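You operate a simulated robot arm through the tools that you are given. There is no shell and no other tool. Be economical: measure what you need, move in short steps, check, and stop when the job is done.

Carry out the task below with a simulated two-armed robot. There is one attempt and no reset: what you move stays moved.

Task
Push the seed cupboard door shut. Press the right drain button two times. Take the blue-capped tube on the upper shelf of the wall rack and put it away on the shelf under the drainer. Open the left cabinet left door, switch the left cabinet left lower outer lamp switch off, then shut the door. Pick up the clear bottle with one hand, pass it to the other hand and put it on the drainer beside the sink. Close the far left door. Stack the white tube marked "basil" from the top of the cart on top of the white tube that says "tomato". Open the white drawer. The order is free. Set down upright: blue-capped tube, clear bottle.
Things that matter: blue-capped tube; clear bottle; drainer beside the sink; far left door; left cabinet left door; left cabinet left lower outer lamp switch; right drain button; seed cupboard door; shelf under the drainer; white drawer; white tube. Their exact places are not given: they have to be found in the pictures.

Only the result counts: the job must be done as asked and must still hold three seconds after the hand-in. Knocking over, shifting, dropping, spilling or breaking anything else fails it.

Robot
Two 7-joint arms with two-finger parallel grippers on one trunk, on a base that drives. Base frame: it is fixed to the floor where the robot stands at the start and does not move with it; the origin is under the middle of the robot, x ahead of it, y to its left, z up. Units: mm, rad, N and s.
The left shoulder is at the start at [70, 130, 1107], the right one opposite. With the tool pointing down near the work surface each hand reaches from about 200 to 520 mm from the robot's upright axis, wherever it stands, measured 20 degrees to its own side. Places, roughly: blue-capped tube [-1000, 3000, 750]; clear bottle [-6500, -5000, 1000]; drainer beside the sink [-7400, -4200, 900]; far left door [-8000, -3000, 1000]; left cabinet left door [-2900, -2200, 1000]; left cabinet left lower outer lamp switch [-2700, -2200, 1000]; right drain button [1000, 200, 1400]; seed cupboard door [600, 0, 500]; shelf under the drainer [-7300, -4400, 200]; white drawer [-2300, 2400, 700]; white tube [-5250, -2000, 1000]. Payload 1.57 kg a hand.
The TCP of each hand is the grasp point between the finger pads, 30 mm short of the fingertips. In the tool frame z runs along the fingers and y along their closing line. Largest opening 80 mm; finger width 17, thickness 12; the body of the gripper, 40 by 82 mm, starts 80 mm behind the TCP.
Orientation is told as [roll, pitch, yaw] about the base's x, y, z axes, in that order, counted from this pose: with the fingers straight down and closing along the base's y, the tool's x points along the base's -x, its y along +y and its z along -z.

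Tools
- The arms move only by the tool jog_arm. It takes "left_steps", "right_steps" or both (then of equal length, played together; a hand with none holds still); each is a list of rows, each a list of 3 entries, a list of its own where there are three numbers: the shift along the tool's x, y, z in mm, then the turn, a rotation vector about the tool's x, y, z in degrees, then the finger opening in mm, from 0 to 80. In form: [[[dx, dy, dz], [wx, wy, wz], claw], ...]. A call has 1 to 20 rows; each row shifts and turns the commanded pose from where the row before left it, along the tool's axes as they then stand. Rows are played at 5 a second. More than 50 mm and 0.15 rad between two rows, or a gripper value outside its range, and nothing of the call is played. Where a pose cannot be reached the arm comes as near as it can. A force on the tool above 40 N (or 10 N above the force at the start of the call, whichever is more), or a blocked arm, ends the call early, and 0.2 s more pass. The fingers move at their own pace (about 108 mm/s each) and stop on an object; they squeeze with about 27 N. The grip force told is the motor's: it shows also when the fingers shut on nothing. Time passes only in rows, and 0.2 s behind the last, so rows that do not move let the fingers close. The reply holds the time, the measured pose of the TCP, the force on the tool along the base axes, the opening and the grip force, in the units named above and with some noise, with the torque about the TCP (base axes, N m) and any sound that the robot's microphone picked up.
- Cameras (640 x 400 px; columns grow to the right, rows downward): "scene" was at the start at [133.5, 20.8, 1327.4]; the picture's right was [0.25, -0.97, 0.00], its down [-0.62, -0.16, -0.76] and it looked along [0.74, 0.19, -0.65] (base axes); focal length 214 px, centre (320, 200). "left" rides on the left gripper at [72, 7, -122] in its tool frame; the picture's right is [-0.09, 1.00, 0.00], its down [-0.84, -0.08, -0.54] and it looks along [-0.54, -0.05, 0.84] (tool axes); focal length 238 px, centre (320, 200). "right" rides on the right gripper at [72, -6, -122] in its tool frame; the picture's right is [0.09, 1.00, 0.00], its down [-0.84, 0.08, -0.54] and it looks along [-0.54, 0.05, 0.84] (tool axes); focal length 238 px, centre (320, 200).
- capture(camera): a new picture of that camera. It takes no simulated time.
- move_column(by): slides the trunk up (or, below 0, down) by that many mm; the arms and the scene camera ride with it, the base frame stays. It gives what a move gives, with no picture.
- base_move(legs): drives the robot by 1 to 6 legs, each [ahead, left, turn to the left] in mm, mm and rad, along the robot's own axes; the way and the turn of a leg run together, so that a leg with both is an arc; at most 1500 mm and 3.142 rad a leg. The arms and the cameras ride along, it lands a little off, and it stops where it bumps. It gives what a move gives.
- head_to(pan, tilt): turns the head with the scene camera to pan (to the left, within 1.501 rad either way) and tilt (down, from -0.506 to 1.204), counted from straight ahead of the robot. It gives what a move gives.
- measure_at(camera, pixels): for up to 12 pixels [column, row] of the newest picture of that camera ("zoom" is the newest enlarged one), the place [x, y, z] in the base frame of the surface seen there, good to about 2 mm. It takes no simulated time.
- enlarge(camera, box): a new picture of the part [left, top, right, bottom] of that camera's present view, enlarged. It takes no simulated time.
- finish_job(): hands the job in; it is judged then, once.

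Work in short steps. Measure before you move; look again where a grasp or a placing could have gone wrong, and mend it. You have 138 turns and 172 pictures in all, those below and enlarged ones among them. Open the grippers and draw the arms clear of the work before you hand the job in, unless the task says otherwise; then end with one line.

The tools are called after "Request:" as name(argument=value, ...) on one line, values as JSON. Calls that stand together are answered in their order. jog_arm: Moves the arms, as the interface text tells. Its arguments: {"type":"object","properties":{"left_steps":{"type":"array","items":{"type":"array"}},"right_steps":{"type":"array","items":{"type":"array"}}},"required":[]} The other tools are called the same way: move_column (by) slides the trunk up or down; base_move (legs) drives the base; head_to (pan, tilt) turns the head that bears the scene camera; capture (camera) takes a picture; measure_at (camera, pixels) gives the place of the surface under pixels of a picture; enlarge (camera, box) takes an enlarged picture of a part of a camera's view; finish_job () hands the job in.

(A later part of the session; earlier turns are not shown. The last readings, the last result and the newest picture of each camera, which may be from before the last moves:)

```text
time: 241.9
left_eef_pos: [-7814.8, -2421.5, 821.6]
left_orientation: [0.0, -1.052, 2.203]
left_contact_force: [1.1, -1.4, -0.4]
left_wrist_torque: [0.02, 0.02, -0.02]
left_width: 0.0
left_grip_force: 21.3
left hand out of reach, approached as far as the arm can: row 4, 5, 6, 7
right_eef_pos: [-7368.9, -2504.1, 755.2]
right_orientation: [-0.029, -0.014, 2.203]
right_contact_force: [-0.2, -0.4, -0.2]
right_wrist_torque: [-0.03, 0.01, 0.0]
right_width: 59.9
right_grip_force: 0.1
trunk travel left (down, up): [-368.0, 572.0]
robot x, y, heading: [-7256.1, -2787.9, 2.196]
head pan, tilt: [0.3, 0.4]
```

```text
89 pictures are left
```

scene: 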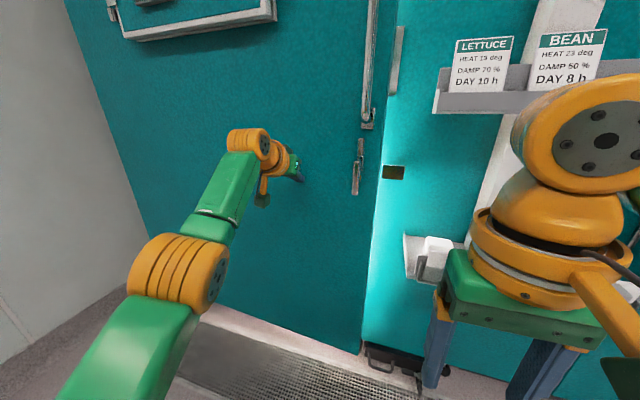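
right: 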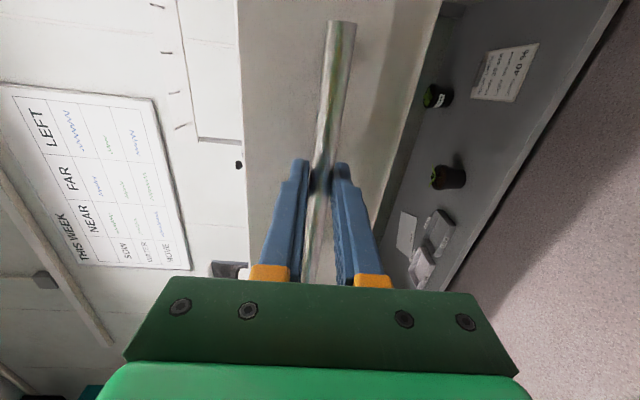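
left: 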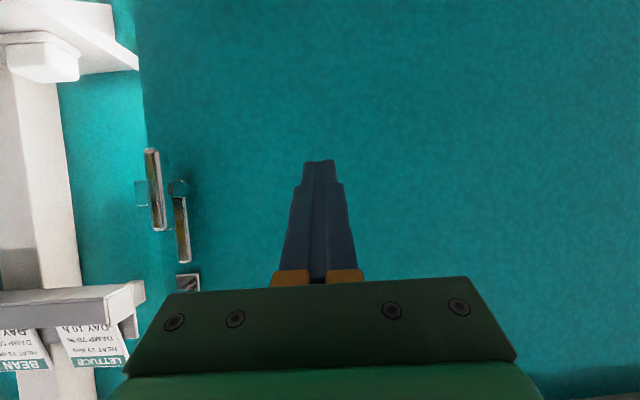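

The arm is at full reach, and the right hand still has about 250 mm to the label rack. I drive ahead in small legs to finish closing.

Request:
base_move(legs=[[40, 0, 0], [30, 0, 0]])

Request:
capture(camera="scene")

Request:
measure_at(camera="scene", pixels=[[340, 260], [360, 330], [380, 300], [385, 100], [340, 100], [150, 200], [120, 120]])

```text
time: 243.3
left_eef_pos: [-7845.0, -2380.8, 825.4]
left_orientation: [-0.002, -1.049, 2.204]
left_contact_force: [14.3, -14.8, 4.3]
left_wrist_torque: [0.0, -0.07, -0.08]
left_width: 0.0
left_grip_force: 21.3
right_eef_pos: [-7401.2, -2460.0, 758.3]
right_orientation: [-0.025, -0.021, 2.205]
right_contact_force: [-0.8, 1.1, -0.4]
right_wrist_torque: [0.0, -0.01, -0.01]
right_width: 59.8
right_grip_force: 0.0
trunk travel left (down, up): [-368.0, 572.0]
robot x, y, heading: [-7292.4, -2737.0, 2.206]
head pan, tilt: [0.3, 0.4]
stopped in leg 2: the force on the tool passed its limit at 79 N (the readings are from after the stop); the commanded pose is now the measured one
```

```text
88 pictures are left
```

scene: 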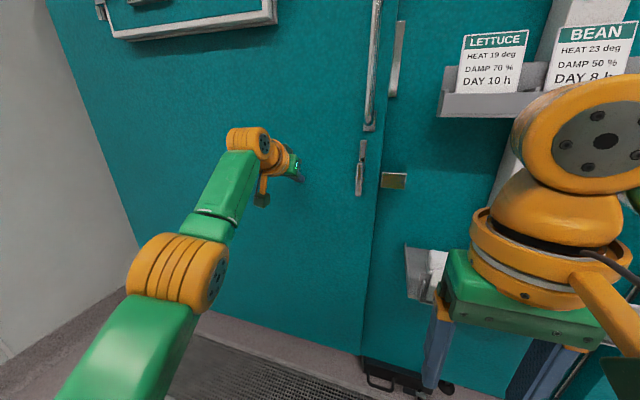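

```text
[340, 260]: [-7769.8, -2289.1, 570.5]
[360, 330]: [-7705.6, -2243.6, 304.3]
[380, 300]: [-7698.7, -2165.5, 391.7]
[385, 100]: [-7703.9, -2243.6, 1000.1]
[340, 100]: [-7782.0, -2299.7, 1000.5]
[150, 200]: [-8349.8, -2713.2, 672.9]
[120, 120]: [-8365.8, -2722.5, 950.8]
```

The door is flush (face parallel to the cabinet) and the light gap is gone. I retract, back off, raise the trunk and turn to the sink to find the clear bottle.

Request:
base_move(legs=[[-400, 0, 0]])

Request:
jog_arm(left_steps=[[[15, 0, -26], [0, 0, 0], 0], [[15, 0, -26], [0, 0, 0], 0], [[15, 0, -26], [0, 0, 0], 0], [[15, 0, -26], [0, 0, 0], 0], [[15, 0, -26], [0, 0, 0], 40], [[15, 0, -26], [0, 0, 0], 40]])

Request:
move_column(by=350)

Request:
base_move(legs=[[-100, -200, 0], [0, 0, 1.571], [0, 1000, 0]])

Request:
head_to(pan=0.35, tilt=0.5)

Request:
capture(camera="scene")

```text
time: 245.8
left_eef_pos: [-7613.7, -2700.5, 820.7]
left_orientation: [-0.002, -1.041, 2.21]
left_contact_force: [-0.5, 0.2, -0.8]
left_wrist_torque: [-0.02, -0.02, 0.03]
left_width: 0.0
left_grip_force: 21.6
right_eef_pos: [-7170.2, -2780.7, 756.4]
right_orientation: [-0.027, -0.015, 2.209]
right_contact_force: [-0.2, 0.0, 0.5]
right_wrist_torque: [0.02, 0.0, 0.02]
right_width: 59.9
right_grip_force: 0.1
trunk travel left (down, up): [-368.0, 572.0]
robot x, y, heading: [-7055.9, -3056.0, 2.204]
head pan, tilt: [0.3, 0.4]
```

```text
time: 247.2
left_eef_pos: [-7507.5, -2846.2, 822.3]
left_orientation: [-0.003, -1.04, 2.209]
left_contact_force: [0.3, -0.4, -0.9]
left_wrist_torque: [-0.03, 0.0, 0.01]
left_width: 40.1
left_grip_force: 0.2
right_eef_pos: [-7168.7, -2780.4, 756.7]
right_orientation: [-0.027, -0.013, 2.209]
right_contact_force: [-0.2, -0.3, -0.2]
right_wrist_torque: [-0.01, 0.02, -0.02]
right_width: 59.9
right_grip_force: 0.0
trunk travel left (down, up): [-368.0, 572.0]
robot x, y, heading: [-7055.2, -3058.0, 2.206]
head pan, tilt: [0.3, 0.4]
```

```text
time: 250.6
left_eef_pos: [-7508.6, -2844.1, 1172.9]
left_orientation: [-0.004, -1.041, 2.211]
left_contact_force: [0.0, -0.8, 0.5]
left_wrist_torque: [0.02, -0.02, -0.04]
left_width: 39.9
left_grip_force: 0.0
right_eef_pos: [-7169.1, -2778.6, 1107.1]
right_orientation: [-0.027, -0.016, 2.209]
right_contact_force: [0.7, 0.7, -0.1]
right_wrist_torque: [0.0, -0.02, -0.04]
right_width: 59.9
right_grip_force: 0.0
trunk travel left (down, up): [-718.0, 222.0]
robot x, y, heading: [-7057.4, -3059.8, 2.205]
head pan, tilt: [0.3, 0.4]
```

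```text
time: 260.8
left_eef_pos: [-6453.5, -4269.0, 1173.2]
left_orientation: [-0.004, -1.041, -2.493]
left_contact_force: [0.4, -0.4, 0.6]
left_wrist_torque: [-0.01, -0.01, 0.0]
left_width: 40.1
left_grip_force: 0.1
right_eef_pos: [-6524.3, -3930.5, 1107.2]
right_orientation: [-0.028, -0.013, -2.49]
right_contact_force: [0.2, -0.3, -0.3]
right_wrist_torque: [0.0, -0.02, 0.01]
right_width: 60.1
right_grip_force: 0.1
trunk travel left (down, up): [-718.0, 222.0]
robot x, y, heading: [-6247.8, -3813.6, -2.493]
head pan, tilt: [0.3, 0.4]
```

```text
time: 261.5
left_eef_pos: [-6453.9, -4269.7, 1173.7]
left_orientation: [-0.003, -1.039, -2.491]
left_contact_force: [0.6, -0.1, -0.5]
left_wrist_torque: [-0.02, 0.05, -0.01]
left_width: 39.8
left_grip_force: 0.1
right_eef_pos: [-6523.0, -3931.3, 1106.7]
right_orientation: [-0.027, -0.014, -2.491]
right_contact_force: [-0.2, -0.3, -0.1]
right_wrist_torque: [0.02, -0.02, 0.03]
right_width: 60.0
right_grip_force: 0.0
trunk travel left (down, up): [-718.0, 222.0]
robot x, y, heading: [-6244.8, -3813.4, -2.492]
head pan, tilt: [0.351, 0.499]
```

```text
87 pictures are left
```

scene: 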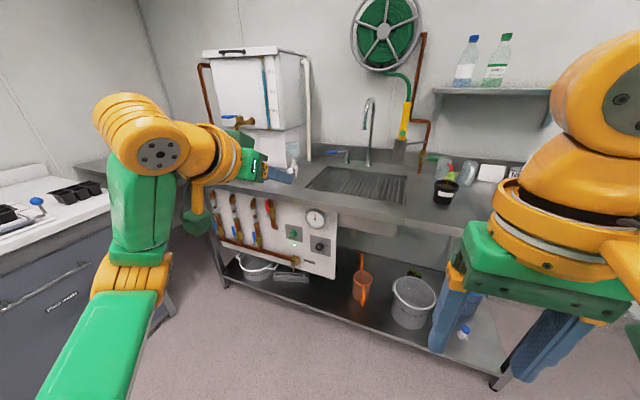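

The tube still stands on the shelf. I enlarge the tap area where bottles stand around (293,165) and (240,140).

Request:
enlarge(camera="scene", box=[200, 90, 350, 210])

Request:
enlarge(camera="scene", box=[400, 20, 560, 220])

Request:
measure_at(camera="scene", pixels=[[293, 165], [292, 175], [230, 125], [238, 145]])

```text
3.33 times, centred on (275, 150) of scene
```

zoom: 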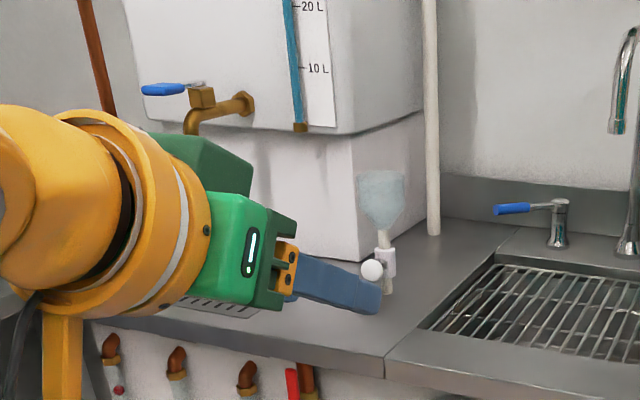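

```text
2.00 times, centred on (480, 120) of scene
```

zoom: 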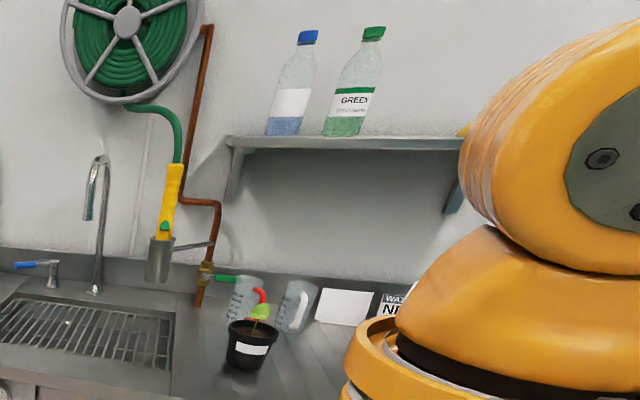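

```text
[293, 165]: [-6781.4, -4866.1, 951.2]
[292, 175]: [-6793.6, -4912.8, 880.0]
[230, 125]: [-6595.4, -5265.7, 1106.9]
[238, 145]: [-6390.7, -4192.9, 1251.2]
```

The arm hides the tap area, so I look with the left hand camera.

Request:
capture(camera="left")

```text
84 pictures are left
```

left: 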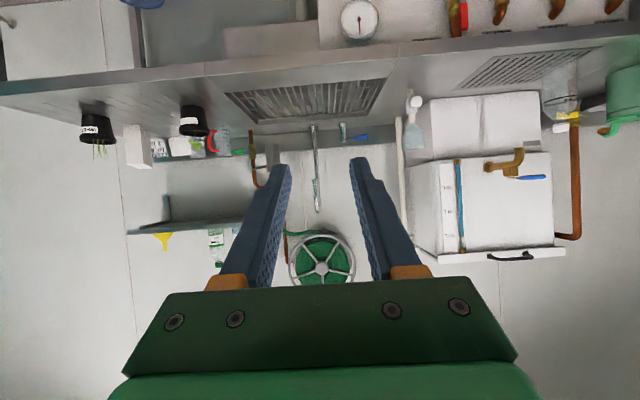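

Request:
enlarge(camera="left", box=[400, 30, 640, 190])

Request:
measure_at(camera="left", pixels=[[562, 95], [562, 70], [575, 115], [568, 85], [620, 100], [415, 125], [415, 110], [490, 60], [505, 165], [540, 120]])

```text
2.50 times, centred on (520, 110) of left
```

zoom: 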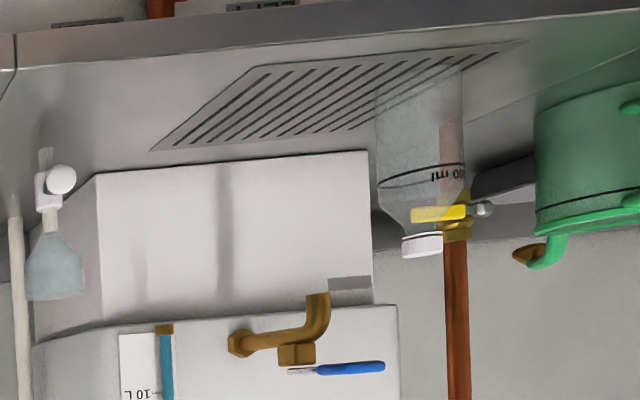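

```text
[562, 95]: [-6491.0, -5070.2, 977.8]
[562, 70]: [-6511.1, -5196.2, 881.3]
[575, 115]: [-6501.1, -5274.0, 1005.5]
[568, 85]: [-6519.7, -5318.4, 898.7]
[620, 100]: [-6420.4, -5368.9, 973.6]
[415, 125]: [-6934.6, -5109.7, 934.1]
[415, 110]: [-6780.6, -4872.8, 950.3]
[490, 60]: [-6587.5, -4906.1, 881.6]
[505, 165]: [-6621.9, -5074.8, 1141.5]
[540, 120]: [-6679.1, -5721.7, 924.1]
```

The clear bottle (white cap, graduation line) stands left of the container. I measure its cap, line and base.

Request:
measure_at(camera="zoom", pixels=[[422, 248], [415, 240], [435, 240], [420, 180], [395, 187], [450, 178], [420, 72], [400, 130], [440, 130], [420, 225], [560, 150], [345, 280]])

```text
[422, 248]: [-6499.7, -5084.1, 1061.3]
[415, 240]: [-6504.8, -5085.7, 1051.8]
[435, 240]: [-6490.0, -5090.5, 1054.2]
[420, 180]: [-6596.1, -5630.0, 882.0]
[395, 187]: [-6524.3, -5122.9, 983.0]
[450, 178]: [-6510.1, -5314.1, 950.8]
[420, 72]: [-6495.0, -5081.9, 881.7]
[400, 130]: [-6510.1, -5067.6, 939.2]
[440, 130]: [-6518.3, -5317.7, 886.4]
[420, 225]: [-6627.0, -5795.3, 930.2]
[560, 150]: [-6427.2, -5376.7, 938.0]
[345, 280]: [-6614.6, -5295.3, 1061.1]
```

The bottle's centre is about (-6502,-5098), base z 881, cap top z≈1062. Before moving left I measure the left bench corner for elbow clearance.

Request:
measure_at(camera="scene", pixels=[[108, 205], [85, 225], [20, 255], [172, 290], [100, 162], [90, 215]])

Request:
head_to(pan=1.0, tilt=0.6)

Request:
capture(camera="scene")

```text
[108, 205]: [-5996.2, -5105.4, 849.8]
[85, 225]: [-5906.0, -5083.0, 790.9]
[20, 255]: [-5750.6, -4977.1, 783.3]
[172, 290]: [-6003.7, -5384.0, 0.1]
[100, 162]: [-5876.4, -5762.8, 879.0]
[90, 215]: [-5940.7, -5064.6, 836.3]
```

```text
time: 262.5
left_eef_pos: [-6454.1, -4269.5, 1173.1]
left_orientation: [-0.004, -1.041, -2.493]
left_contact_force: [0.4, -0.4, -0.6]
left_wrist_torque: [0.03, 0.01, 0.02]
left_width: 40.0
left_grip_force: 0.1
right_eef_pos: [-6523.2, -3931.4, 1107.4]
right_orientation: [-0.027, -0.013, -2.491]
right_contact_force: [-0.5, -0.1, -0.3]
right_wrist_torque: [0.01, -0.06, -0.02]
right_width: 60.2
right_grip_force: 0.1
trunk travel left (down, up): [-718.0, 222.0]
robot x, y, heading: [-6246.2, -3810.3, -2.49]
head pan, tilt: [1.0, 0.6]
```

```text
82 pictures are left
```

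scene: 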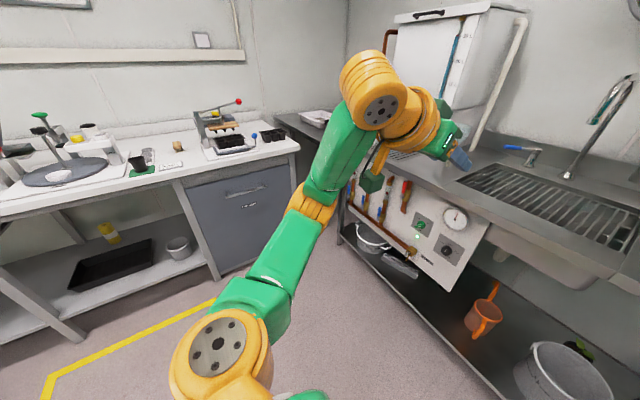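

Bench edge is at left≈609 in the corridor frame, so there is clearance. I open the left hand, lower to z≈948, shift left 640 and advance 270.

Request:
base_move(legs=[[0, 0, -0.02], [0, 638, 0], [250, 0, 0]])

Request:
jog_arm(left_steps=[[[0, 0, 0], [0, 0, 0], 80], [[0, 0, 0], [0, 0, 0], 80]])

Request:
move_column(by=-225)

Request:
capture(camera="left")

Request:
head_to(pan=0.4, tilt=0.6)

Request:
capture(camera="scene")

```text
time: 267.8
left_eef_pos: [-6286.8, -4923.7, 1173.6]
left_orientation: [-0.005, -1.042, -2.51]
left_contact_force: [1.1, 1.0, -0.6]
left_wrist_torque: [0.02, -0.05, -0.01]
left_width: 39.9
left_grip_force: 0.1
right_eef_pos: [-6351.1, -4585.8, 1107.2]
right_orientation: [-0.027, -0.016, -2.506]
right_contact_force: [-1.3, 0.4, -0.7]
right_wrist_torque: [-0.01, -0.01, -0.01]
right_width: 60.1
right_grip_force: 0.0
trunk travel left (down, up): [-718.0, 222.0]
robot x, y, heading: [-6072.6, -4473.0, -2.51]
head pan, tilt: [1.0, 0.6]
```

```text
time: 268.4
left_eef_pos: [-6288.3, -4924.8, 1173.2]
left_orientation: [-0.004, -1.04, -2.508]
left_contact_force: [0.3, 0.2, 0.5]
left_wrist_torque: [0.01, 0.03, 0.0]
left_width: 80.0
left_grip_force: 0.1
right_eef_pos: [-6350.8, -4585.8, 1106.5]
right_orientation: [-0.027, -0.014, -2.505]
right_contact_force: [0.4, 0.2, 0.8]
right_wrist_torque: [0.0, 0.0, -0.03]
right_width: 60.1
right_grip_force: 0.1
trunk travel left (down, up): [-718.0, 222.0]
robot x, y, heading: [-6074.8, -4474.8, -2.51]
head pan, tilt: [1.0, 0.6]
```

```text
time: 270.8
left_eef_pos: [-6288.3, -4924.6, 948.6]
left_orientation: [-0.003, -1.041, -2.508]
left_contact_force: [-0.2, -1.1, 0.5]
left_wrist_torque: [0.0, 0.02, 0.01]
left_width: 80.2
left_grip_force: 0.0
right_eef_pos: [-6352.5, -4586.0, 881.5]
right_orientation: [-0.028, -0.014, -2.507]
right_contact_force: [0.5, -0.7, 1.1]
right_wrist_torque: [-0.02, 0.0, -0.01]
right_width: 60.1
right_grip_force: 0.0
trunk travel left (down, up): [-493.0, 447.0]
robot x, y, heading: [-6069.7, -4470.1, -2.512]
head pan, tilt: [1.0, 0.6]
```

```text
81 pictures are left
```

left: 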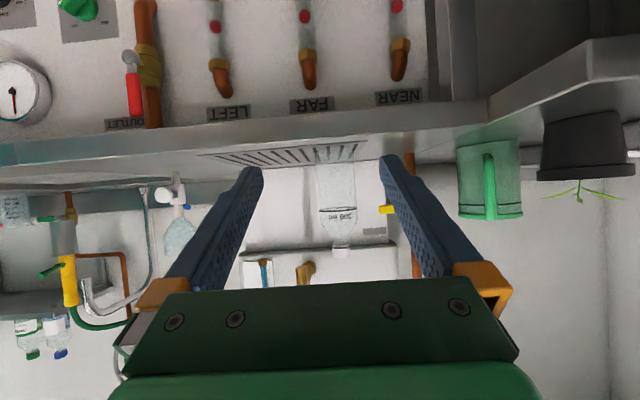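

```text
time: 271.8
left_eef_pos: [-6288.0, -4925.5, 947.8]
left_orientation: [-0.003, -1.04, -2.508]
left_contact_force: [0.1, -0.1, -0.8]
left_wrist_torque: [0.01, 0.02, 0.01]
left_width: 80.2
left_grip_force: 0.1
right_eef_pos: [-6351.5, -4586.1, 881.7]
right_orientation: [-0.029, -0.014, -2.508]
right_contact_force: [-0.5, 0.0, 0.8]
right_wrist_torque: [0.02, -0.02, 0.02]
right_width: 59.8
right_grip_force: 0.2
trunk travel left (down, up): [-493.0, 447.0]
robot x, y, heading: [-6071.6, -4473.5, -2.508]
head pan, tilt: [0.4, 0.6]
```

```text
80 pictures are left
```

scene: 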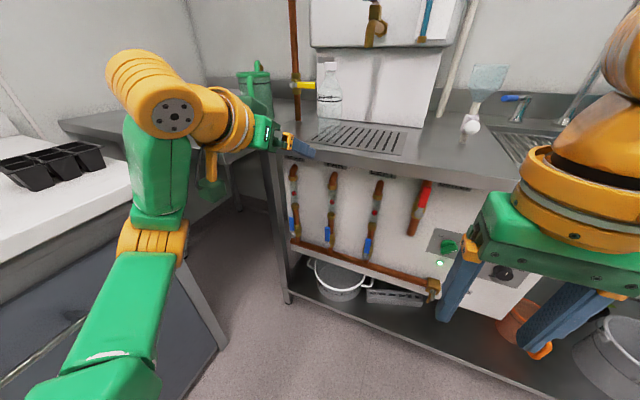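

The bottle is clear at scene (330,92). I enlarge and measure it.

Request:
enlarge(camera="scene", box=[290, 50, 370, 130])

Request:
measure_at(camera="zoom", pixels=[[318, 68], [318, 80], [300, 240], [275, 248], [360, 240], [318, 250], [318, 330], [290, 335], [250, 180], [340, 200]])

Request:
measure_at(camera="left", pixels=[[341, 247], [338, 209], [325, 209], [350, 209], [338, 168], [338, 190]])

```text
5.00 times, centred on (330, 90) of scene
```

zoom: 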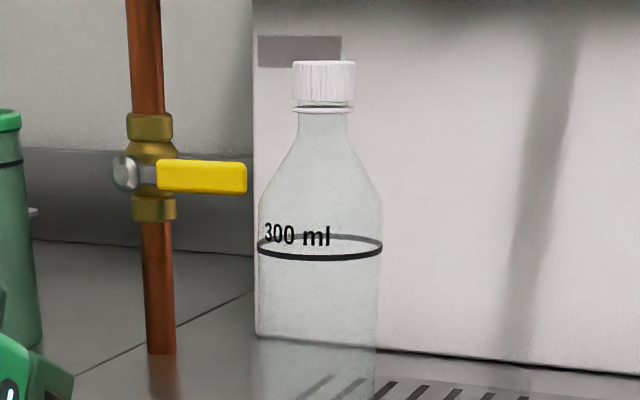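

```text
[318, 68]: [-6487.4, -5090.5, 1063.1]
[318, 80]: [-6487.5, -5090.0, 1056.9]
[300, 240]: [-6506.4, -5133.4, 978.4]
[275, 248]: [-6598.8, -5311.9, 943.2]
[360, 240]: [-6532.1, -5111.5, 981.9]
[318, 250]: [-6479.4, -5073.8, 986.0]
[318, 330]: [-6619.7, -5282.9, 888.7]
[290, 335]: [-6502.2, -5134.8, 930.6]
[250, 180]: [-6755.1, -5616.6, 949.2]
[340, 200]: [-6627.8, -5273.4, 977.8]
```

```text
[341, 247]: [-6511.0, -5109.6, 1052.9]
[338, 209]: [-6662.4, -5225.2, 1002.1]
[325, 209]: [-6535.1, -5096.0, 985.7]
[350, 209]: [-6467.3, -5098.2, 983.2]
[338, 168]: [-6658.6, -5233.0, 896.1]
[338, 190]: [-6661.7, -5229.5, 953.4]
```

Centre refined to about (-6501,-5102), radius 34. I check the yellow valve handle position relative to the left finger's path.

Request:
measure_at(camera="zoom", pixels=[[240, 175], [200, 178], [170, 178], [152, 250], [125, 172], [10, 370]])

Request:
jog_arm(left_steps=[[[0, 8, 0], [0, 0, 0], 80], [[0, 8.6, 0], [0, 0, 0], 80], [[-17.5, 0, 30.3], [0, 0, 0], 80], [[-17.5, 0, 30.3], [0, 0, 0], 80], [[-17.5, 0, 30.3], [0, 0, 0], 80], [[-17.5, 0, 30.3], [0, 0, 0], 80]])

Request:
capture(camera="left")

```text
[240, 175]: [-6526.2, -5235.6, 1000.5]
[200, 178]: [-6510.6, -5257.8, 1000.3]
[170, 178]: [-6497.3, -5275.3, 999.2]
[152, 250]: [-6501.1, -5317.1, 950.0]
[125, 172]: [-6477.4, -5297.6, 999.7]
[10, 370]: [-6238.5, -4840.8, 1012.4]
```

```text
time: 273.2
left_eef_pos: [-6391.3, -5024.5, 946.7]
left_orientation: [0.0, -1.04, -2.511]
left_contact_force: [0.0, 0.4, 0.6]
left_wrist_torque: [-0.03, 0.01, 0.02]
left_width: 79.9
left_grip_force: 0.0
right_eef_pos: [-6351.4, -4586.0, 881.1]
right_orientation: [-0.028, -0.012, -2.506]
right_contact_force: [0.7, 0.3, -1.0]
right_wrist_torque: [0.02, 0.01, -0.02]
right_width: 60.1
right_grip_force: 0.0
trunk travel left (down, up): [-493.0, 447.0]
robot x, y, heading: [-6068.1, -4470.5, -2.508]
head pan, tilt: [0.4, 0.6]
```

```text
78 pictures are left
```

left: 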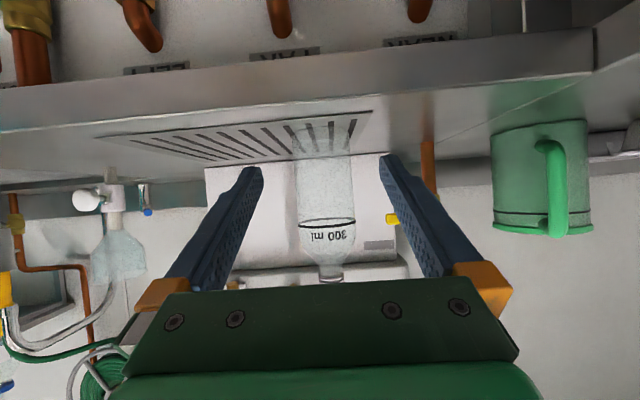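

Centred between the fingers with the valve well behind. I advance the base 100 mm (arm reach limit), then jog the last 33 mm.

Request:
base_move(legs=[[95, 0, 0]])

Request:
capture(camera="left")

```text
time: 274.3
left_eef_pos: [-6467.0, -5078.0, 946.0]
left_orientation: [-0.004, -1.041, -2.508]
left_contact_force: [-0.7, -0.1, -0.2]
left_wrist_torque: [0.0, 0.02, -0.04]
left_width: 79.8
left_grip_force: 0.0
right_eef_pos: [-6427.9, -4641.8, 881.2]
right_orientation: [-0.029, -0.014, -2.506]
right_contact_force: [1.0, 0.2, -0.5]
right_wrist_torque: [0.04, -0.01, -0.02]
right_width: 60.0
right_grip_force: 0.0
trunk travel left (down, up): [-493.0, 447.0]
robot x, y, heading: [-6146.9, -4526.4, -2.512]
head pan, tilt: [0.4, 0.6]
```

```text
77 pictures are left
```

left: 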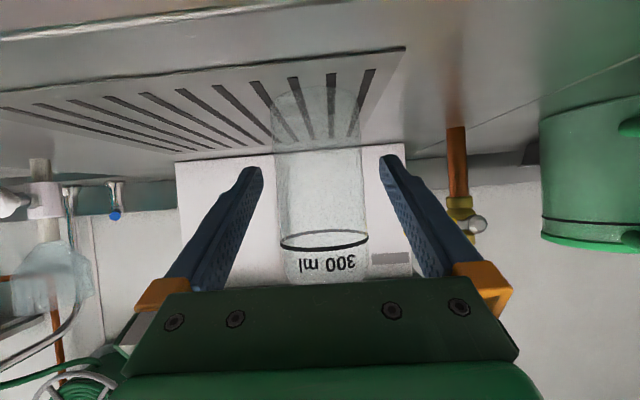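

Well centred. I go forward 40 mm, close, and lift 80 mm.

Request:
jog_arm(left_steps=[[[-10, 0, 17.3], [0, 0, 0], 80], [[-10, 0, 17.3], [0, 0, 0], 80], [[0, 0, 0], [0, 0, 0], 50], [[0, 0, 0], [0, 0, 0], 50], [[0, 0, 0], [0, 0, 0], 50], [[-8.7, 0, -5], [0, 0, 0], 50], [[-26, 0, -15], [0, 0, 0], 50], [[-34.6, 0, -20], [0, 0, 0], 50]])

Request:
capture(camera="left")

Request:
capture(camera="scene")

```text
time: 276.1
left_eef_pos: [-6475.3, -5078.7, 991.9]
left_orientation: [-0.002, -1.041, -2.51]
left_contact_force: [0.6, -0.6, -0.2]
left_wrist_torque: [-0.01, 0.01, -0.02]
left_width: 64.2
left_grip_force: 27.4
left hand out of reach, approached as far as the arm can: row 2, 6, 7, 8
right_eef_pos: [-6427.9, -4642.3, 881.6]
right_orientation: [-0.026, -0.015, -2.507]
right_contact_force: [0.3, -0.1, 0.1]
right_wrist_torque: [0.0, 0.0, 0.03]
right_width: 59.9
right_grip_force: 0.1
trunk travel left (down, up): [-493.0, 447.0]
robot x, y, heading: [-6146.7, -4531.6, -2.511]
head pan, tilt: [0.4, 0.6]
```

```text
76 pictures are left
```

left: 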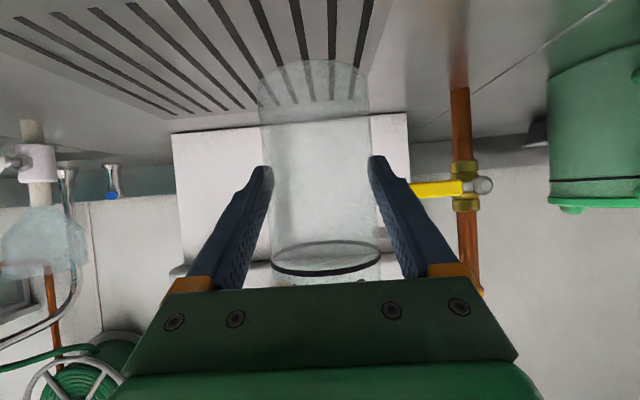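

```text
75 pictures are left
```

scene: 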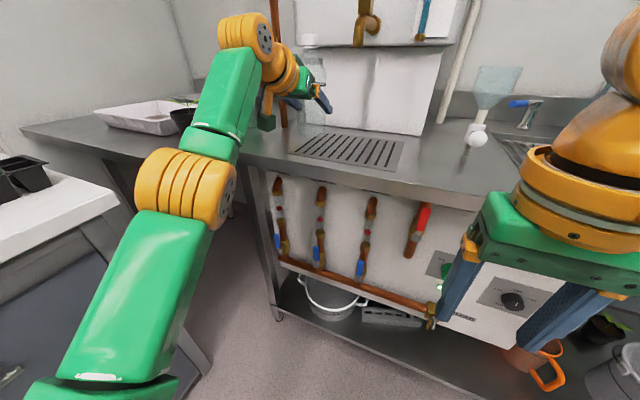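

The bottle is held (64 mm). I back away from the counter to free space and view it for the handover.

Request:
base_move(legs=[[-450, 0, 0]])

Request:
jog_arm(left_steps=[[[15, -25, -26], [0, 0, 0], 50], [[15, -25, -26], [0, 0, 0], 50], [[15, -25, -26], [0, 0, 0], 50], [[15, -25, -26], [0, 0, 0], 50], [[15, -25, -26], [0, 0, 0], 50], [[0, -25, 0], [0, 0, 0], 50]], right_steps=[[[0, 0, -40], [0, 0, 0], 60], [[0, 0, -40], [0, 0, 0], 60], [[0, 0, -40], [0, 0, 0], 60], [[0, 0, -40], [0, 0, 0], 60], [[0, 0, -40], [0, 0, 0], 60], [[0, 0, 0], [0, 0, 0], 60]])

Request:
head_to(pan=0.2, tilt=0.5)

Request:
capture(camera="scene")

```text
time: 278.8
left_eef_pos: [-6115.2, -4819.0, 990.0]
left_orientation: [-0.004, -1.04, -2.505]
left_contact_force: [0.9, -0.5, -0.5]
left_wrist_torque: [-0.02, -0.01, 0.03]
left_width: 64.0
left_grip_force: 27.2
right_eef_pos: [-6069.2, -4381.2, 881.4]
right_orientation: [-0.027, -0.012, -2.502]
right_contact_force: [0.1, 0.0, -0.4]
right_wrist_torque: [-0.02, -0.01, -0.02]
right_width: 60.2
right_grip_force: 0.0
trunk travel left (down, up): [-493.0, 447.0]
robot x, y, heading: [-5790.1, -4266.2, -2.506]
head pan, tilt: [0.4, 0.6]
```

```text
time: 280.2
left_eef_pos: [-6086.3, -4609.7, 990.5]
left_orientation: [0.002, -1.039, -2.508]
left_contact_force: [-0.1, -0.2, -1.4]
left_wrist_torque: [0.01, -0.01, 0.04]
left_width: 63.8
left_grip_force: 27.4
right_eef_pos: [-6061.6, -4370.3, 961.2]
right_orientation: [-0.028, -0.015, -2.504]
right_contact_force: [-0.2, -0.3, -0.5]
right_wrist_torque: [0.03, -0.03, 0.01]
right_width: 59.8
right_grip_force: 0.0
right hand out of reach, approached as far as the arm can: row 2, 3, 4, 5
trunk travel left (down, up): [-493.0, 447.0]
robot x, y, heading: [-5788.3, -4267.6, -2.509]
head pan, tilt: [0.4, 0.6]
```

```text
time: 280.9
left_eef_pos: [-6085.5, -4609.9, 989.0]
left_orientation: [-0.003, -1.04, -2.504]
left_contact_force: [-0.1, 0.1, 0.9]
left_wrist_torque: [0.01, -0.04, -0.01]
left_width: 63.7
left_grip_force: 27.2
right_eef_pos: [-6061.0, -4371.1, 961.3]
right_orientation: [-0.026, -0.014, -2.503]
right_contact_force: [-0.2, 0.2, 0.6]
right_wrist_torque: [0.0, 0.0, 0.02]
right_width: 60.1
right_grip_force: 0.0
trunk travel left (down, up): [-493.0, 447.0]
robot x, y, heading: [-5788.8, -4264.7, -2.511]
head pan, tilt: [0.201, 0.499]
```

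```text
74 pictures are left
```

scene: 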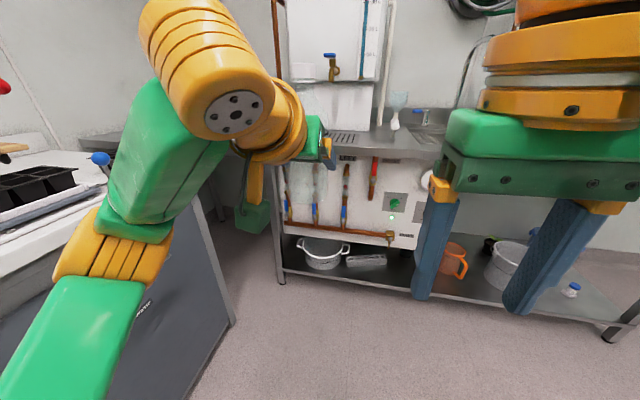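

The right hand can't reach the cap at this height tool-down, so I lower and bring the bottle closer with the left arm for a cap-from-above handover.

Request:
jog_arm(left_steps=[[[38, -9, 14], [0, 0, 0], 50], [[38, -9, 14], [0, 0, 0], 50], [[38, -9, 14], [0, 0, 0], 50], [[38, -9, 14], [0, 0, 0], 50], [[38, -9, 14], [0, 0, 0], 50], [[38, -9, 14], [0, 0, 0], 50], [[38, -9, 14], [0, 0, 0], 50]])

Request:
head_to(pan=0.1, tilt=0.9)

Request:
capture(camera="scene")

Request:
capture(camera="right")

```text
time: 282.5
left_eef_pos: [-6083.0, -4529.4, 710.5]
left_orientation: [-0.002, -1.04, -2.505]
left_contact_force: [0.1, -1.2, -0.7]
left_wrist_torque: [0.0, -0.02, 0.0]
left_width: 64.3
left_grip_force: 26.9
right_eef_pos: [-6061.0, -4370.5, 961.4]
right_orientation: [-0.028, -0.015, -2.503]
right_contact_force: [0.4, -0.1, 0.0]
right_wrist_torque: [-0.02, 0.0, 0.01]
right_width: 60.0
right_grip_force: 0.1
trunk travel left (down, up): [-493.0, 447.0]
robot x, y, heading: [-5792.2, -4265.8, -2.509]
head pan, tilt: [0.201, 0.499]
```

```text
time: 283.4
left_eef_pos: [-6082.6, -4529.8, 710.1]
left_orientation: [-0.003, -1.04, -2.505]
left_contact_force: [0.1, -0.1, -0.3]
left_wrist_torque: [0.0, 0.04, 0.03]
left_width: 64.1
left_grip_force: 27.3
right_eef_pos: [-6060.5, -4370.8, 960.6]
right_orientation: [-0.027, -0.014, -2.503]
right_contact_force: [-0.2, -0.1, 0.5]
right_wrist_torque: [0.01, 0.02, 0.03]
right_width: 59.8
right_grip_force: 0.0
trunk travel left (down, up): [-493.0, 447.0]
robot x, y, heading: [-5791.3, -4267.7, -2.512]
head pan, tilt: [0.099, 0.901]
```

```text
73 pictures are left
```

scene: 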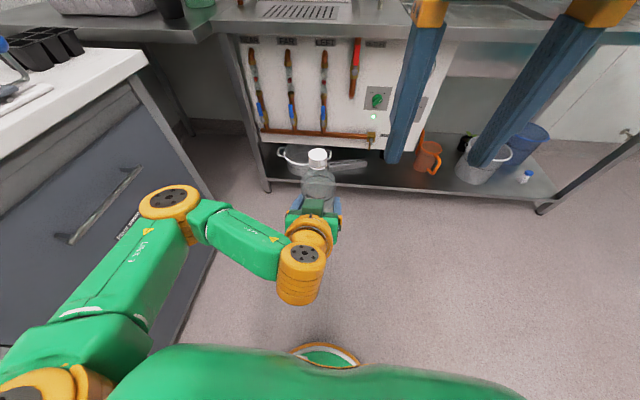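

```text
72 pictures are left
```

right: 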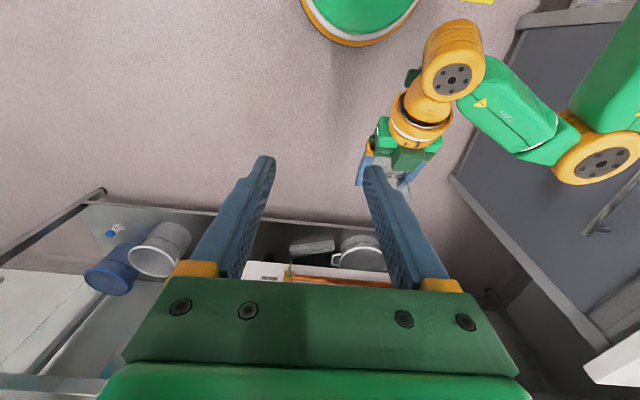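

The bottle is visible with its cap at (318,156). I measure the cap position.

Request:
measure_at(camera="scene", pixels=[[318, 153], [318, 160], [311, 157], [325, 157], [318, 167], [312, 200], [336, 207], [300, 207]])

Request:
enlarge(camera="scene", box=[280, 140, 360, 220])

```text
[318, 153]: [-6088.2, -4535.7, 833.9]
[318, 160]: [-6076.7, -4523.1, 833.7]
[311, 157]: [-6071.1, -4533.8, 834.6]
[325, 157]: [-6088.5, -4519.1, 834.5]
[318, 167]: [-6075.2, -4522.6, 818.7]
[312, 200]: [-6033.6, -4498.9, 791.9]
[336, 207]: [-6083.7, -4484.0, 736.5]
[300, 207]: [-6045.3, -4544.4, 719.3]
```

```text
5.00 times, centred on (320, 180) of scene
```

zoom: 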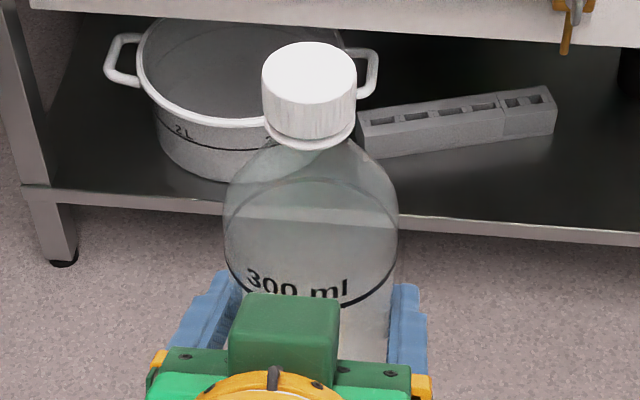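

Cap centre is about (-6080,-4528), top z 834. I bring the right hand over it at z≈912, fingers open 60.

Request:
jog_arm(right_steps=[[[-27, 29, 12], [0, 0, 0], 60], [[-27, 29, 12], [0, 0, 0], 60], [[-27, 29, 12], [0, 0, 0], 60], [[-27, 28, 12], [0, 0, 0], 60], [[0, 0, 0], [0, 0, 0], 60]])

Request:
capture(camera="right")

Request:
capture(camera="scene")

```text
time: 284.6
left_eef_pos: [-6082.3, -4530.9, 711.1]
left_orientation: [-0.004, -1.039, -2.505]
left_contact_force: [0.0, 0.7, -0.1]
left_wrist_torque: [0.0, 0.03, 0.02]
left_width: 63.9
left_grip_force: 26.5
right_eef_pos: [-6076.5, -4482.9, 893.2]
right_orientation: [0.002, -0.011, -2.529]
right_contact_force: [0.1, -1.2, -0.3]
right_wrist_torque: [0.01, 0.01, 0.03]
right_width: 60.0
right_grip_force: 0.1
right hand out of reach, approached as far as the arm can: row 2, 3, 4
trunk travel left (down, up): [-493.0, 447.0]
robot x, y, heading: [-5791.6, -4263.6, -2.504]
head pan, tilt: [0.099, 0.901]
```

```text
70 pictures are left
```

right: 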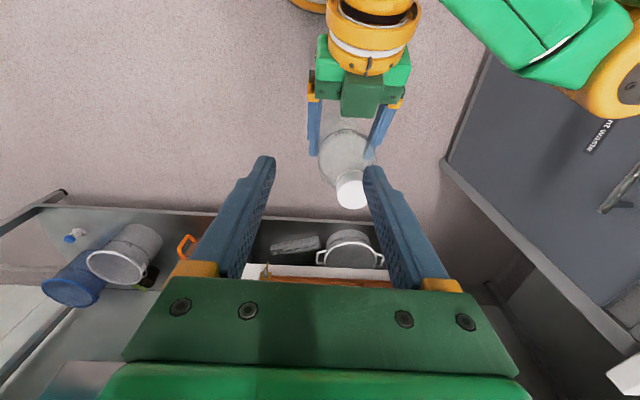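

```text
69 pictures are left
```

scene: 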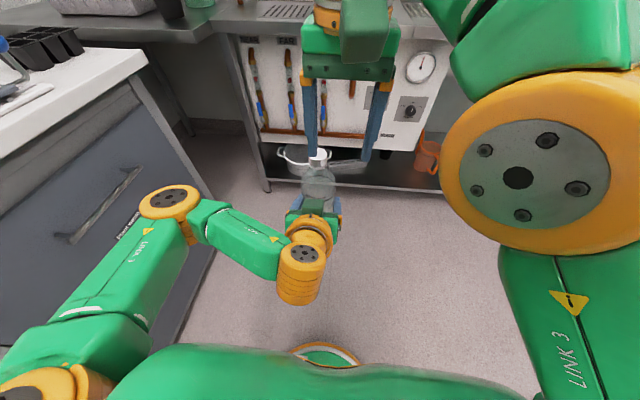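

The right arm nearly reaches; I bring the bottle under it with the left hand (right 35 mm, back 29 mm), then check.

Request:
jog_arm(left_steps=[[[5, -12, -8.4], [0, 0, 0], 50], [[5, -12, -8.4], [0, 0, 0], 50], [[5, -11, -8.4], [0, 0, 0], 50]])

Request:
enlarge(camera="scene", box=[270, 80, 400, 230])

Request:
capture(camera="right")

Request:
measure_at(camera="right", pixels=[[320, 190], [325, 185], [315, 195], [345, 190], [335, 160]])

```text
time: 285.4
left_eef_pos: [-6079.8, -4481.9, 711.8]
left_orientation: [-0.003, -1.039, -2.505]
left_contact_force: [0.9, 0.6, -1.1]
left_wrist_torque: [-0.03, 0.01, 0.02]
left_width: 63.8
left_grip_force: 27.1
right_eef_pos: [-6076.9, -4483.6, 890.4]
right_orientation: [-0.001, -0.008, -2.529]
right_contact_force: [-0.6, -0.7, 0.0]
right_wrist_torque: [0.03, 0.0, 0.01]
right_width: 59.5
right_grip_force: 0.1
trunk travel left (down, up): [-493.0, 447.0]
robot x, y, heading: [-5789.3, -4266.8, -2.507]
head pan, tilt: [0.099, 0.901]
```

```text
2.67 times, centred on (335, 155) of scene
```

zoom: 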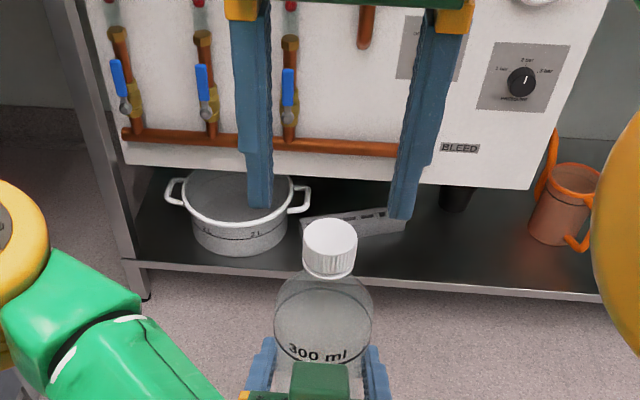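

```text
67 pictures are left
```

right: 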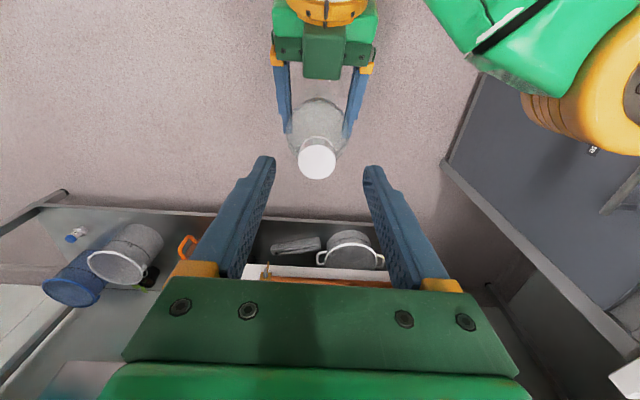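

```text
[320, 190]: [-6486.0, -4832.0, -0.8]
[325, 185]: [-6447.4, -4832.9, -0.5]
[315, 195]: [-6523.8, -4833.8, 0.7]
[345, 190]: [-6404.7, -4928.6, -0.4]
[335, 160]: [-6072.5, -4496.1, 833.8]
```

I measure the cap centre in the right camera at (317,160).

Request:
measure_at(camera="right", pixels=[[317, 160], [300, 160], [334, 160], [317, 146], [317, 174]])

```text
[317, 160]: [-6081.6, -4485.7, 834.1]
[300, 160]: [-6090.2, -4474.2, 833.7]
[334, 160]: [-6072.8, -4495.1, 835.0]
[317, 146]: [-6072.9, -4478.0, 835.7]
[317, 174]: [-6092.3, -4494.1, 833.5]
```

The cap is right below the TCP (5 mm off). I lower 58 mm, close the right hand on the cap, and check the grip before letting go with the left.

Request:
jog_arm(right_steps=[[[-3, 0, 20], [0, 0, 0], 60], [[-2, 0, 20], [0, 0, 0], 60], [[0, 0, 18], [0, 0, 0], 60], [[0, 0, 0], [0, 0, 0], 60]])

Request:
jog_arm(right_steps=[[[0, 0, 0], [0, 0, 0], 10], [[0, 0, 0], [0, 0, 0], 10], [[0, 0, 0], [0, 0, 0], 10]])

Request:
capture(camera="right")

Request:
enlarge(camera="scene", box=[270, 80, 400, 230])

```text
time: 286.4
left_eef_pos: [-6079.8, -4483.1, 711.1]
left_orientation: [-0.003, -1.04, -2.505]
left_contact_force: [-1.0, -0.1, -0.7]
left_wrist_torque: [-0.01, 0.03, 0.0]
left_width: 64.1
left_grip_force: 27.0
right_eef_pos: [-6072.9, -4490.5, 829.1]
right_orientation: [-0.029, -0.014, -2.501]
right_contact_force: [0.4, 0.3, 0.2]
right_wrist_torque: [0.04, 0.0, 0.05]
right_width: 59.8
right_grip_force: 0.0
trunk travel left (down, up): [-493.0, 447.0]
robot x, y, heading: [-5792.6, -4264.7, -2.509]
head pan, tilt: [0.099, 0.901]
```

```text
time: 287.2
left_eef_pos: [-6078.9, -4483.7, 712.2]
left_orientation: [-0.001, -1.04, -2.504]
left_contact_force: [5.9, -15.9, -10.3]
left_wrist_torque: [1.1, 0.56, 0.27]
left_width: 65.1
left_grip_force: 27.2
right_eef_pos: [-6074.0, -4489.4, 829.3]
right_orientation: [-0.03, -0.014, -2.504]
right_contact_force: [-5.0, 16.5, 9.2]
right_wrist_torque: [0.89, 0.21, -0.34]
right_width: 31.5
right_grip_force: 12.4
trunk travel left (down, up): [-493.0, 447.0]
robot x, y, heading: [-5790.9, -4266.4, -2.512]
head pan, tilt: [0.099, 0.901]
```

```text
66 pictures are left
```

right: 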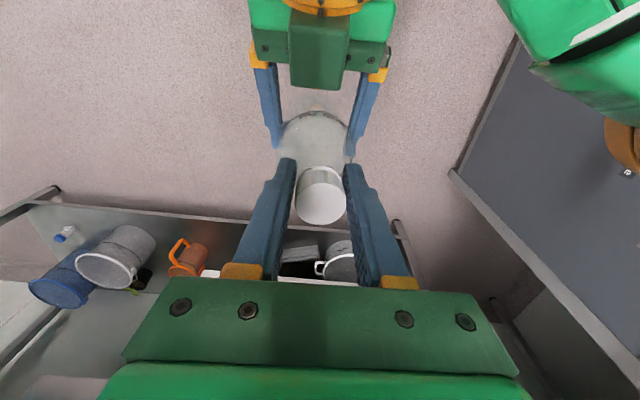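

```text
2.67 times, centred on (335, 155) of scene
```

zoom: 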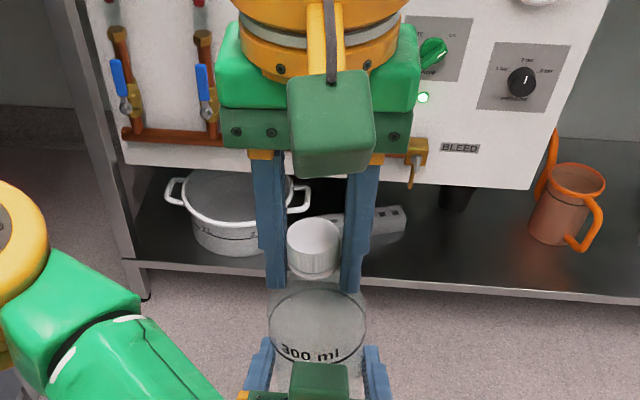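

The right hand's fingers touch one-sided (16 N sideways). I shift the right hand 3 mm to its right to centre and let it close.

Request:
jog_arm(right_steps=[[[0, -2, 0], [0, 0, 0], 10], [[0, -1.5, 0], [0, 0, 0], 10], [[0, 0, 0], [0, 0, 0], 10]])

```text
time: 288.0
left_eef_pos: [-6080.1, -4482.0, 711.7]
left_orientation: [-0.004, -1.04, -2.504]
left_contact_force: [0.6, -4.7, -2.9]
left_wrist_torque: [0.09, -0.1, 0.02]
left_width: 64.9
left_grip_force: 26.6
right_eef_pos: [-6076.6, -4486.7, 827.7]
right_orientation: [-0.028, -0.014, -2.503]
right_contact_force: [-0.5, 4.8, 2.7]
right_wrist_torque: [0.43, 0.21, -0.02]
right_width: 30.9
right_grip_force: 11.5
trunk travel left (down, up): [-493.0, 447.0]
robot x, y, heading: [-5787.3, -4268.1, -2.505]
head pan, tilt: [0.099, 0.901]
```

Lateral force fell to 5 N, but the grip force is only 11.5. I command full closing to see whether the grip firms up.

Request:
jog_arm(right_steps=[[[0, -0.8, 0], [0, 0, 0], 0], [[0, 0, 0], [0, 0, 0], 0], [[0, 0, 0], [0, 0, 0], 0]])

Request:
enlarge(camera="right", box=[220, 90, 420, 290])

```text
time: 288.8
left_eef_pos: [-6080.1, -4482.9, 711.5]
left_orientation: [-0.002, -1.041, -2.505]
left_contact_force: [2.4, -5.8, -2.8]
left_wrist_torque: [0.13, -0.01, 0.05]
left_width: 64.5
left_grip_force: 26.6
right_eef_pos: [-6075.8, -4486.3, 829.5]
right_orientation: [-0.027, -0.015, -2.503]
right_contact_force: [-3.4, 6.4, 1.1]
right_wrist_torque: [0.66, 0.34, -0.07]
right_width: 29.1
right_grip_force: 26.8
trunk travel left (down, up): [-493.0, 447.0]
robot x, y, heading: [-5789.4, -4266.3, -2.508]
head pan, tilt: [0.099, 0.901]
```

```text
2.00 times, centred on (320, 190) of right
```

zoom: 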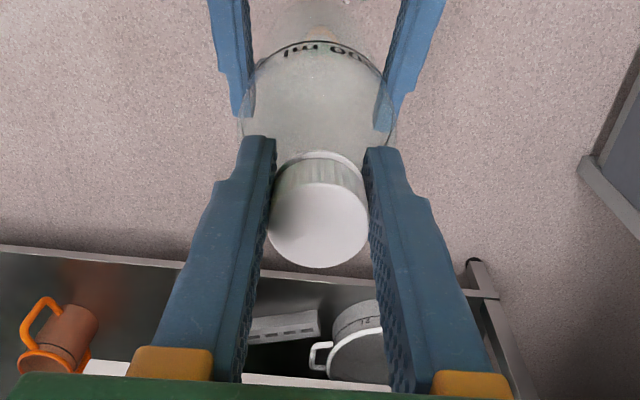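

Now a firm 26.8 N grip on the cap. I open the left hand and retract it backward.

Request:
jog_arm(left_steps=[[[0, 0, 0], [0, 0, 0], 80], [[0, 0, 0], [0, 0, 0], 80], [[0, 0, 0], [0, 0, 0], 80], [[10, 0, -17.3], [0, 0, 0], 80], [[12, 0, -21], [0, 0, 0], 80], [[12, 0, -21], [0, 0, 0], 80], [[12, 20, -21], [0, 0, 0], 80], [[12, 30, -21], [0, 0, 0], 80]], right_steps=[[[0, 0, 0], [0, 0, 0], 0], [[0, 0, 0], [0, 0, 0], 0], [[0, 0, 0], [0, 0, 0], 0], [[0, 0, 0], [0, 0, 0], 0], [[0, 0, 0], [0, 0, 0], 0], [[0, 0, 0], [0, 0, 0], 0], [[0, 0, 0], [0, 0, 0], 0], [[0, 0, 0], [0, 0, 0], 0]])

Request:
capture(camera="scene")

```text
time: 290.5
left_eef_pos: [-6016.1, -4494.3, 723.1]
left_orientation: [-0.114, -1.092, -2.131]
left_contact_force: [3.9, 5.6, -3.1]
left_wrist_torque: [-0.01, -0.15, -0.35]
left_width: 79.7
left_grip_force: 0.1
left hand out of reach, approached as far as the arm can: row 7, 8
right_eef_pos: [-6077.1, -4487.2, 829.1]
right_orientation: [-0.028, -0.02, -2.505]
right_contact_force: [-5.0, -5.0, 2.1]
right_wrist_torque: [-0.69, 0.48, -0.04]
right_width: 28.5
right_grip_force: 26.5
trunk travel left (down, up): [-493.0, 447.0]
robot x, y, heading: [-5789.8, -4265.1, -2.508]
head pan, tilt: [0.099, 0.901]
stopped in row 8 (left hand): the arm was blocked; the commanded pose is now the measured one
```

```text
63 pictures are left
```

scene: 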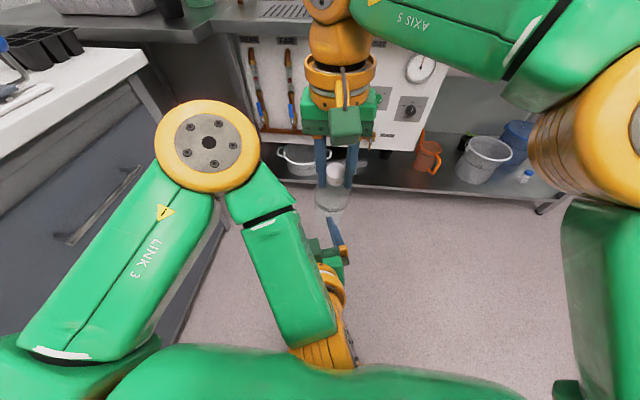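

The left arm got blocked near the body and its finger may touch the bottle. I move the right hand with the bottle ahead and slightly to the right to clear it.

Request:
jog_arm(right_steps=[[[-12, 0, 2], [0, 0, 0], 0], [[-12, 0, 2], [0, 0, 0], 0], [[-12, 0, 2], [0, 0, 0], 0], [[-12, 0, 2], [0, 0, 0], 0], [[0, -15, 0], [0, 0, 0], 0], [[0, -15, 0], [0, 0, 0], 0], [[0, -20, 0], [0, 0, 0], 0], [[0, -25, 0], [0, 0, 0], 0]])

Request:
capture(camera="scene")

Request:
capture(camera="right")

```text
time: 292.3
left_eef_pos: [-6016.0, -4493.6, 723.2]
left_orientation: [-0.118, -1.09, -2.127]
left_contact_force: [-0.7, -0.6, 0.1]
left_wrist_torque: [0.03, 0.01, -0.04]
left_width: 79.9
left_grip_force: 0.0
right_eef_pos: [-6159.0, -4451.2, 821.3]
right_orientation: [-0.027, -0.015, -2.505]
right_contact_force: [0.2, 0.1, -0.1]
right_wrist_torque: [0.03, 0.01, -0.02]
right_width: 28.3
right_grip_force: 27.0
right hand out of reach, approached as far as the arm can: row 4
trunk travel left (down, up): [-493.0, 447.0]
robot x, y, heading: [-5794.1, -4267.2, -2.509]
head pan, tilt: [0.099, 0.901]
```

```text
62 pictures are left
```

scene: 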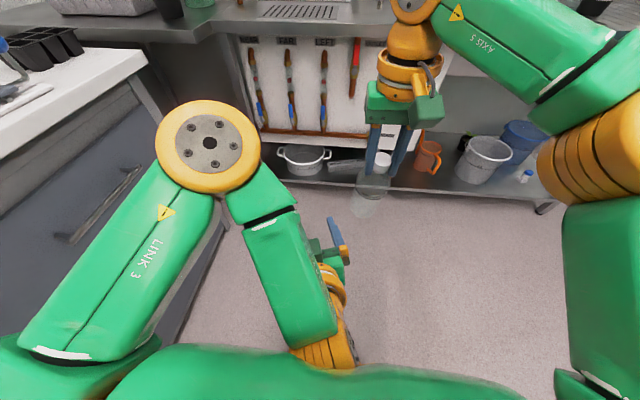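

```text
61 pictures are left
```

right: 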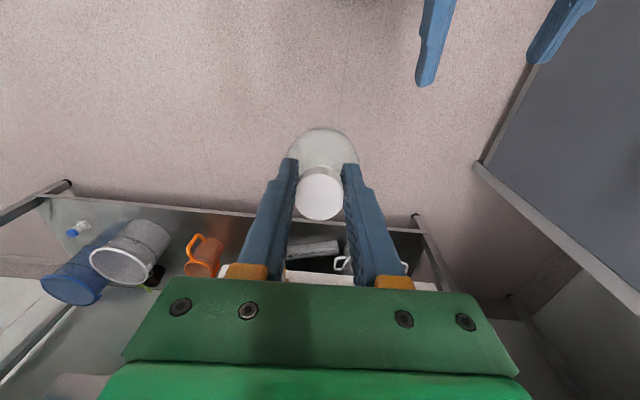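

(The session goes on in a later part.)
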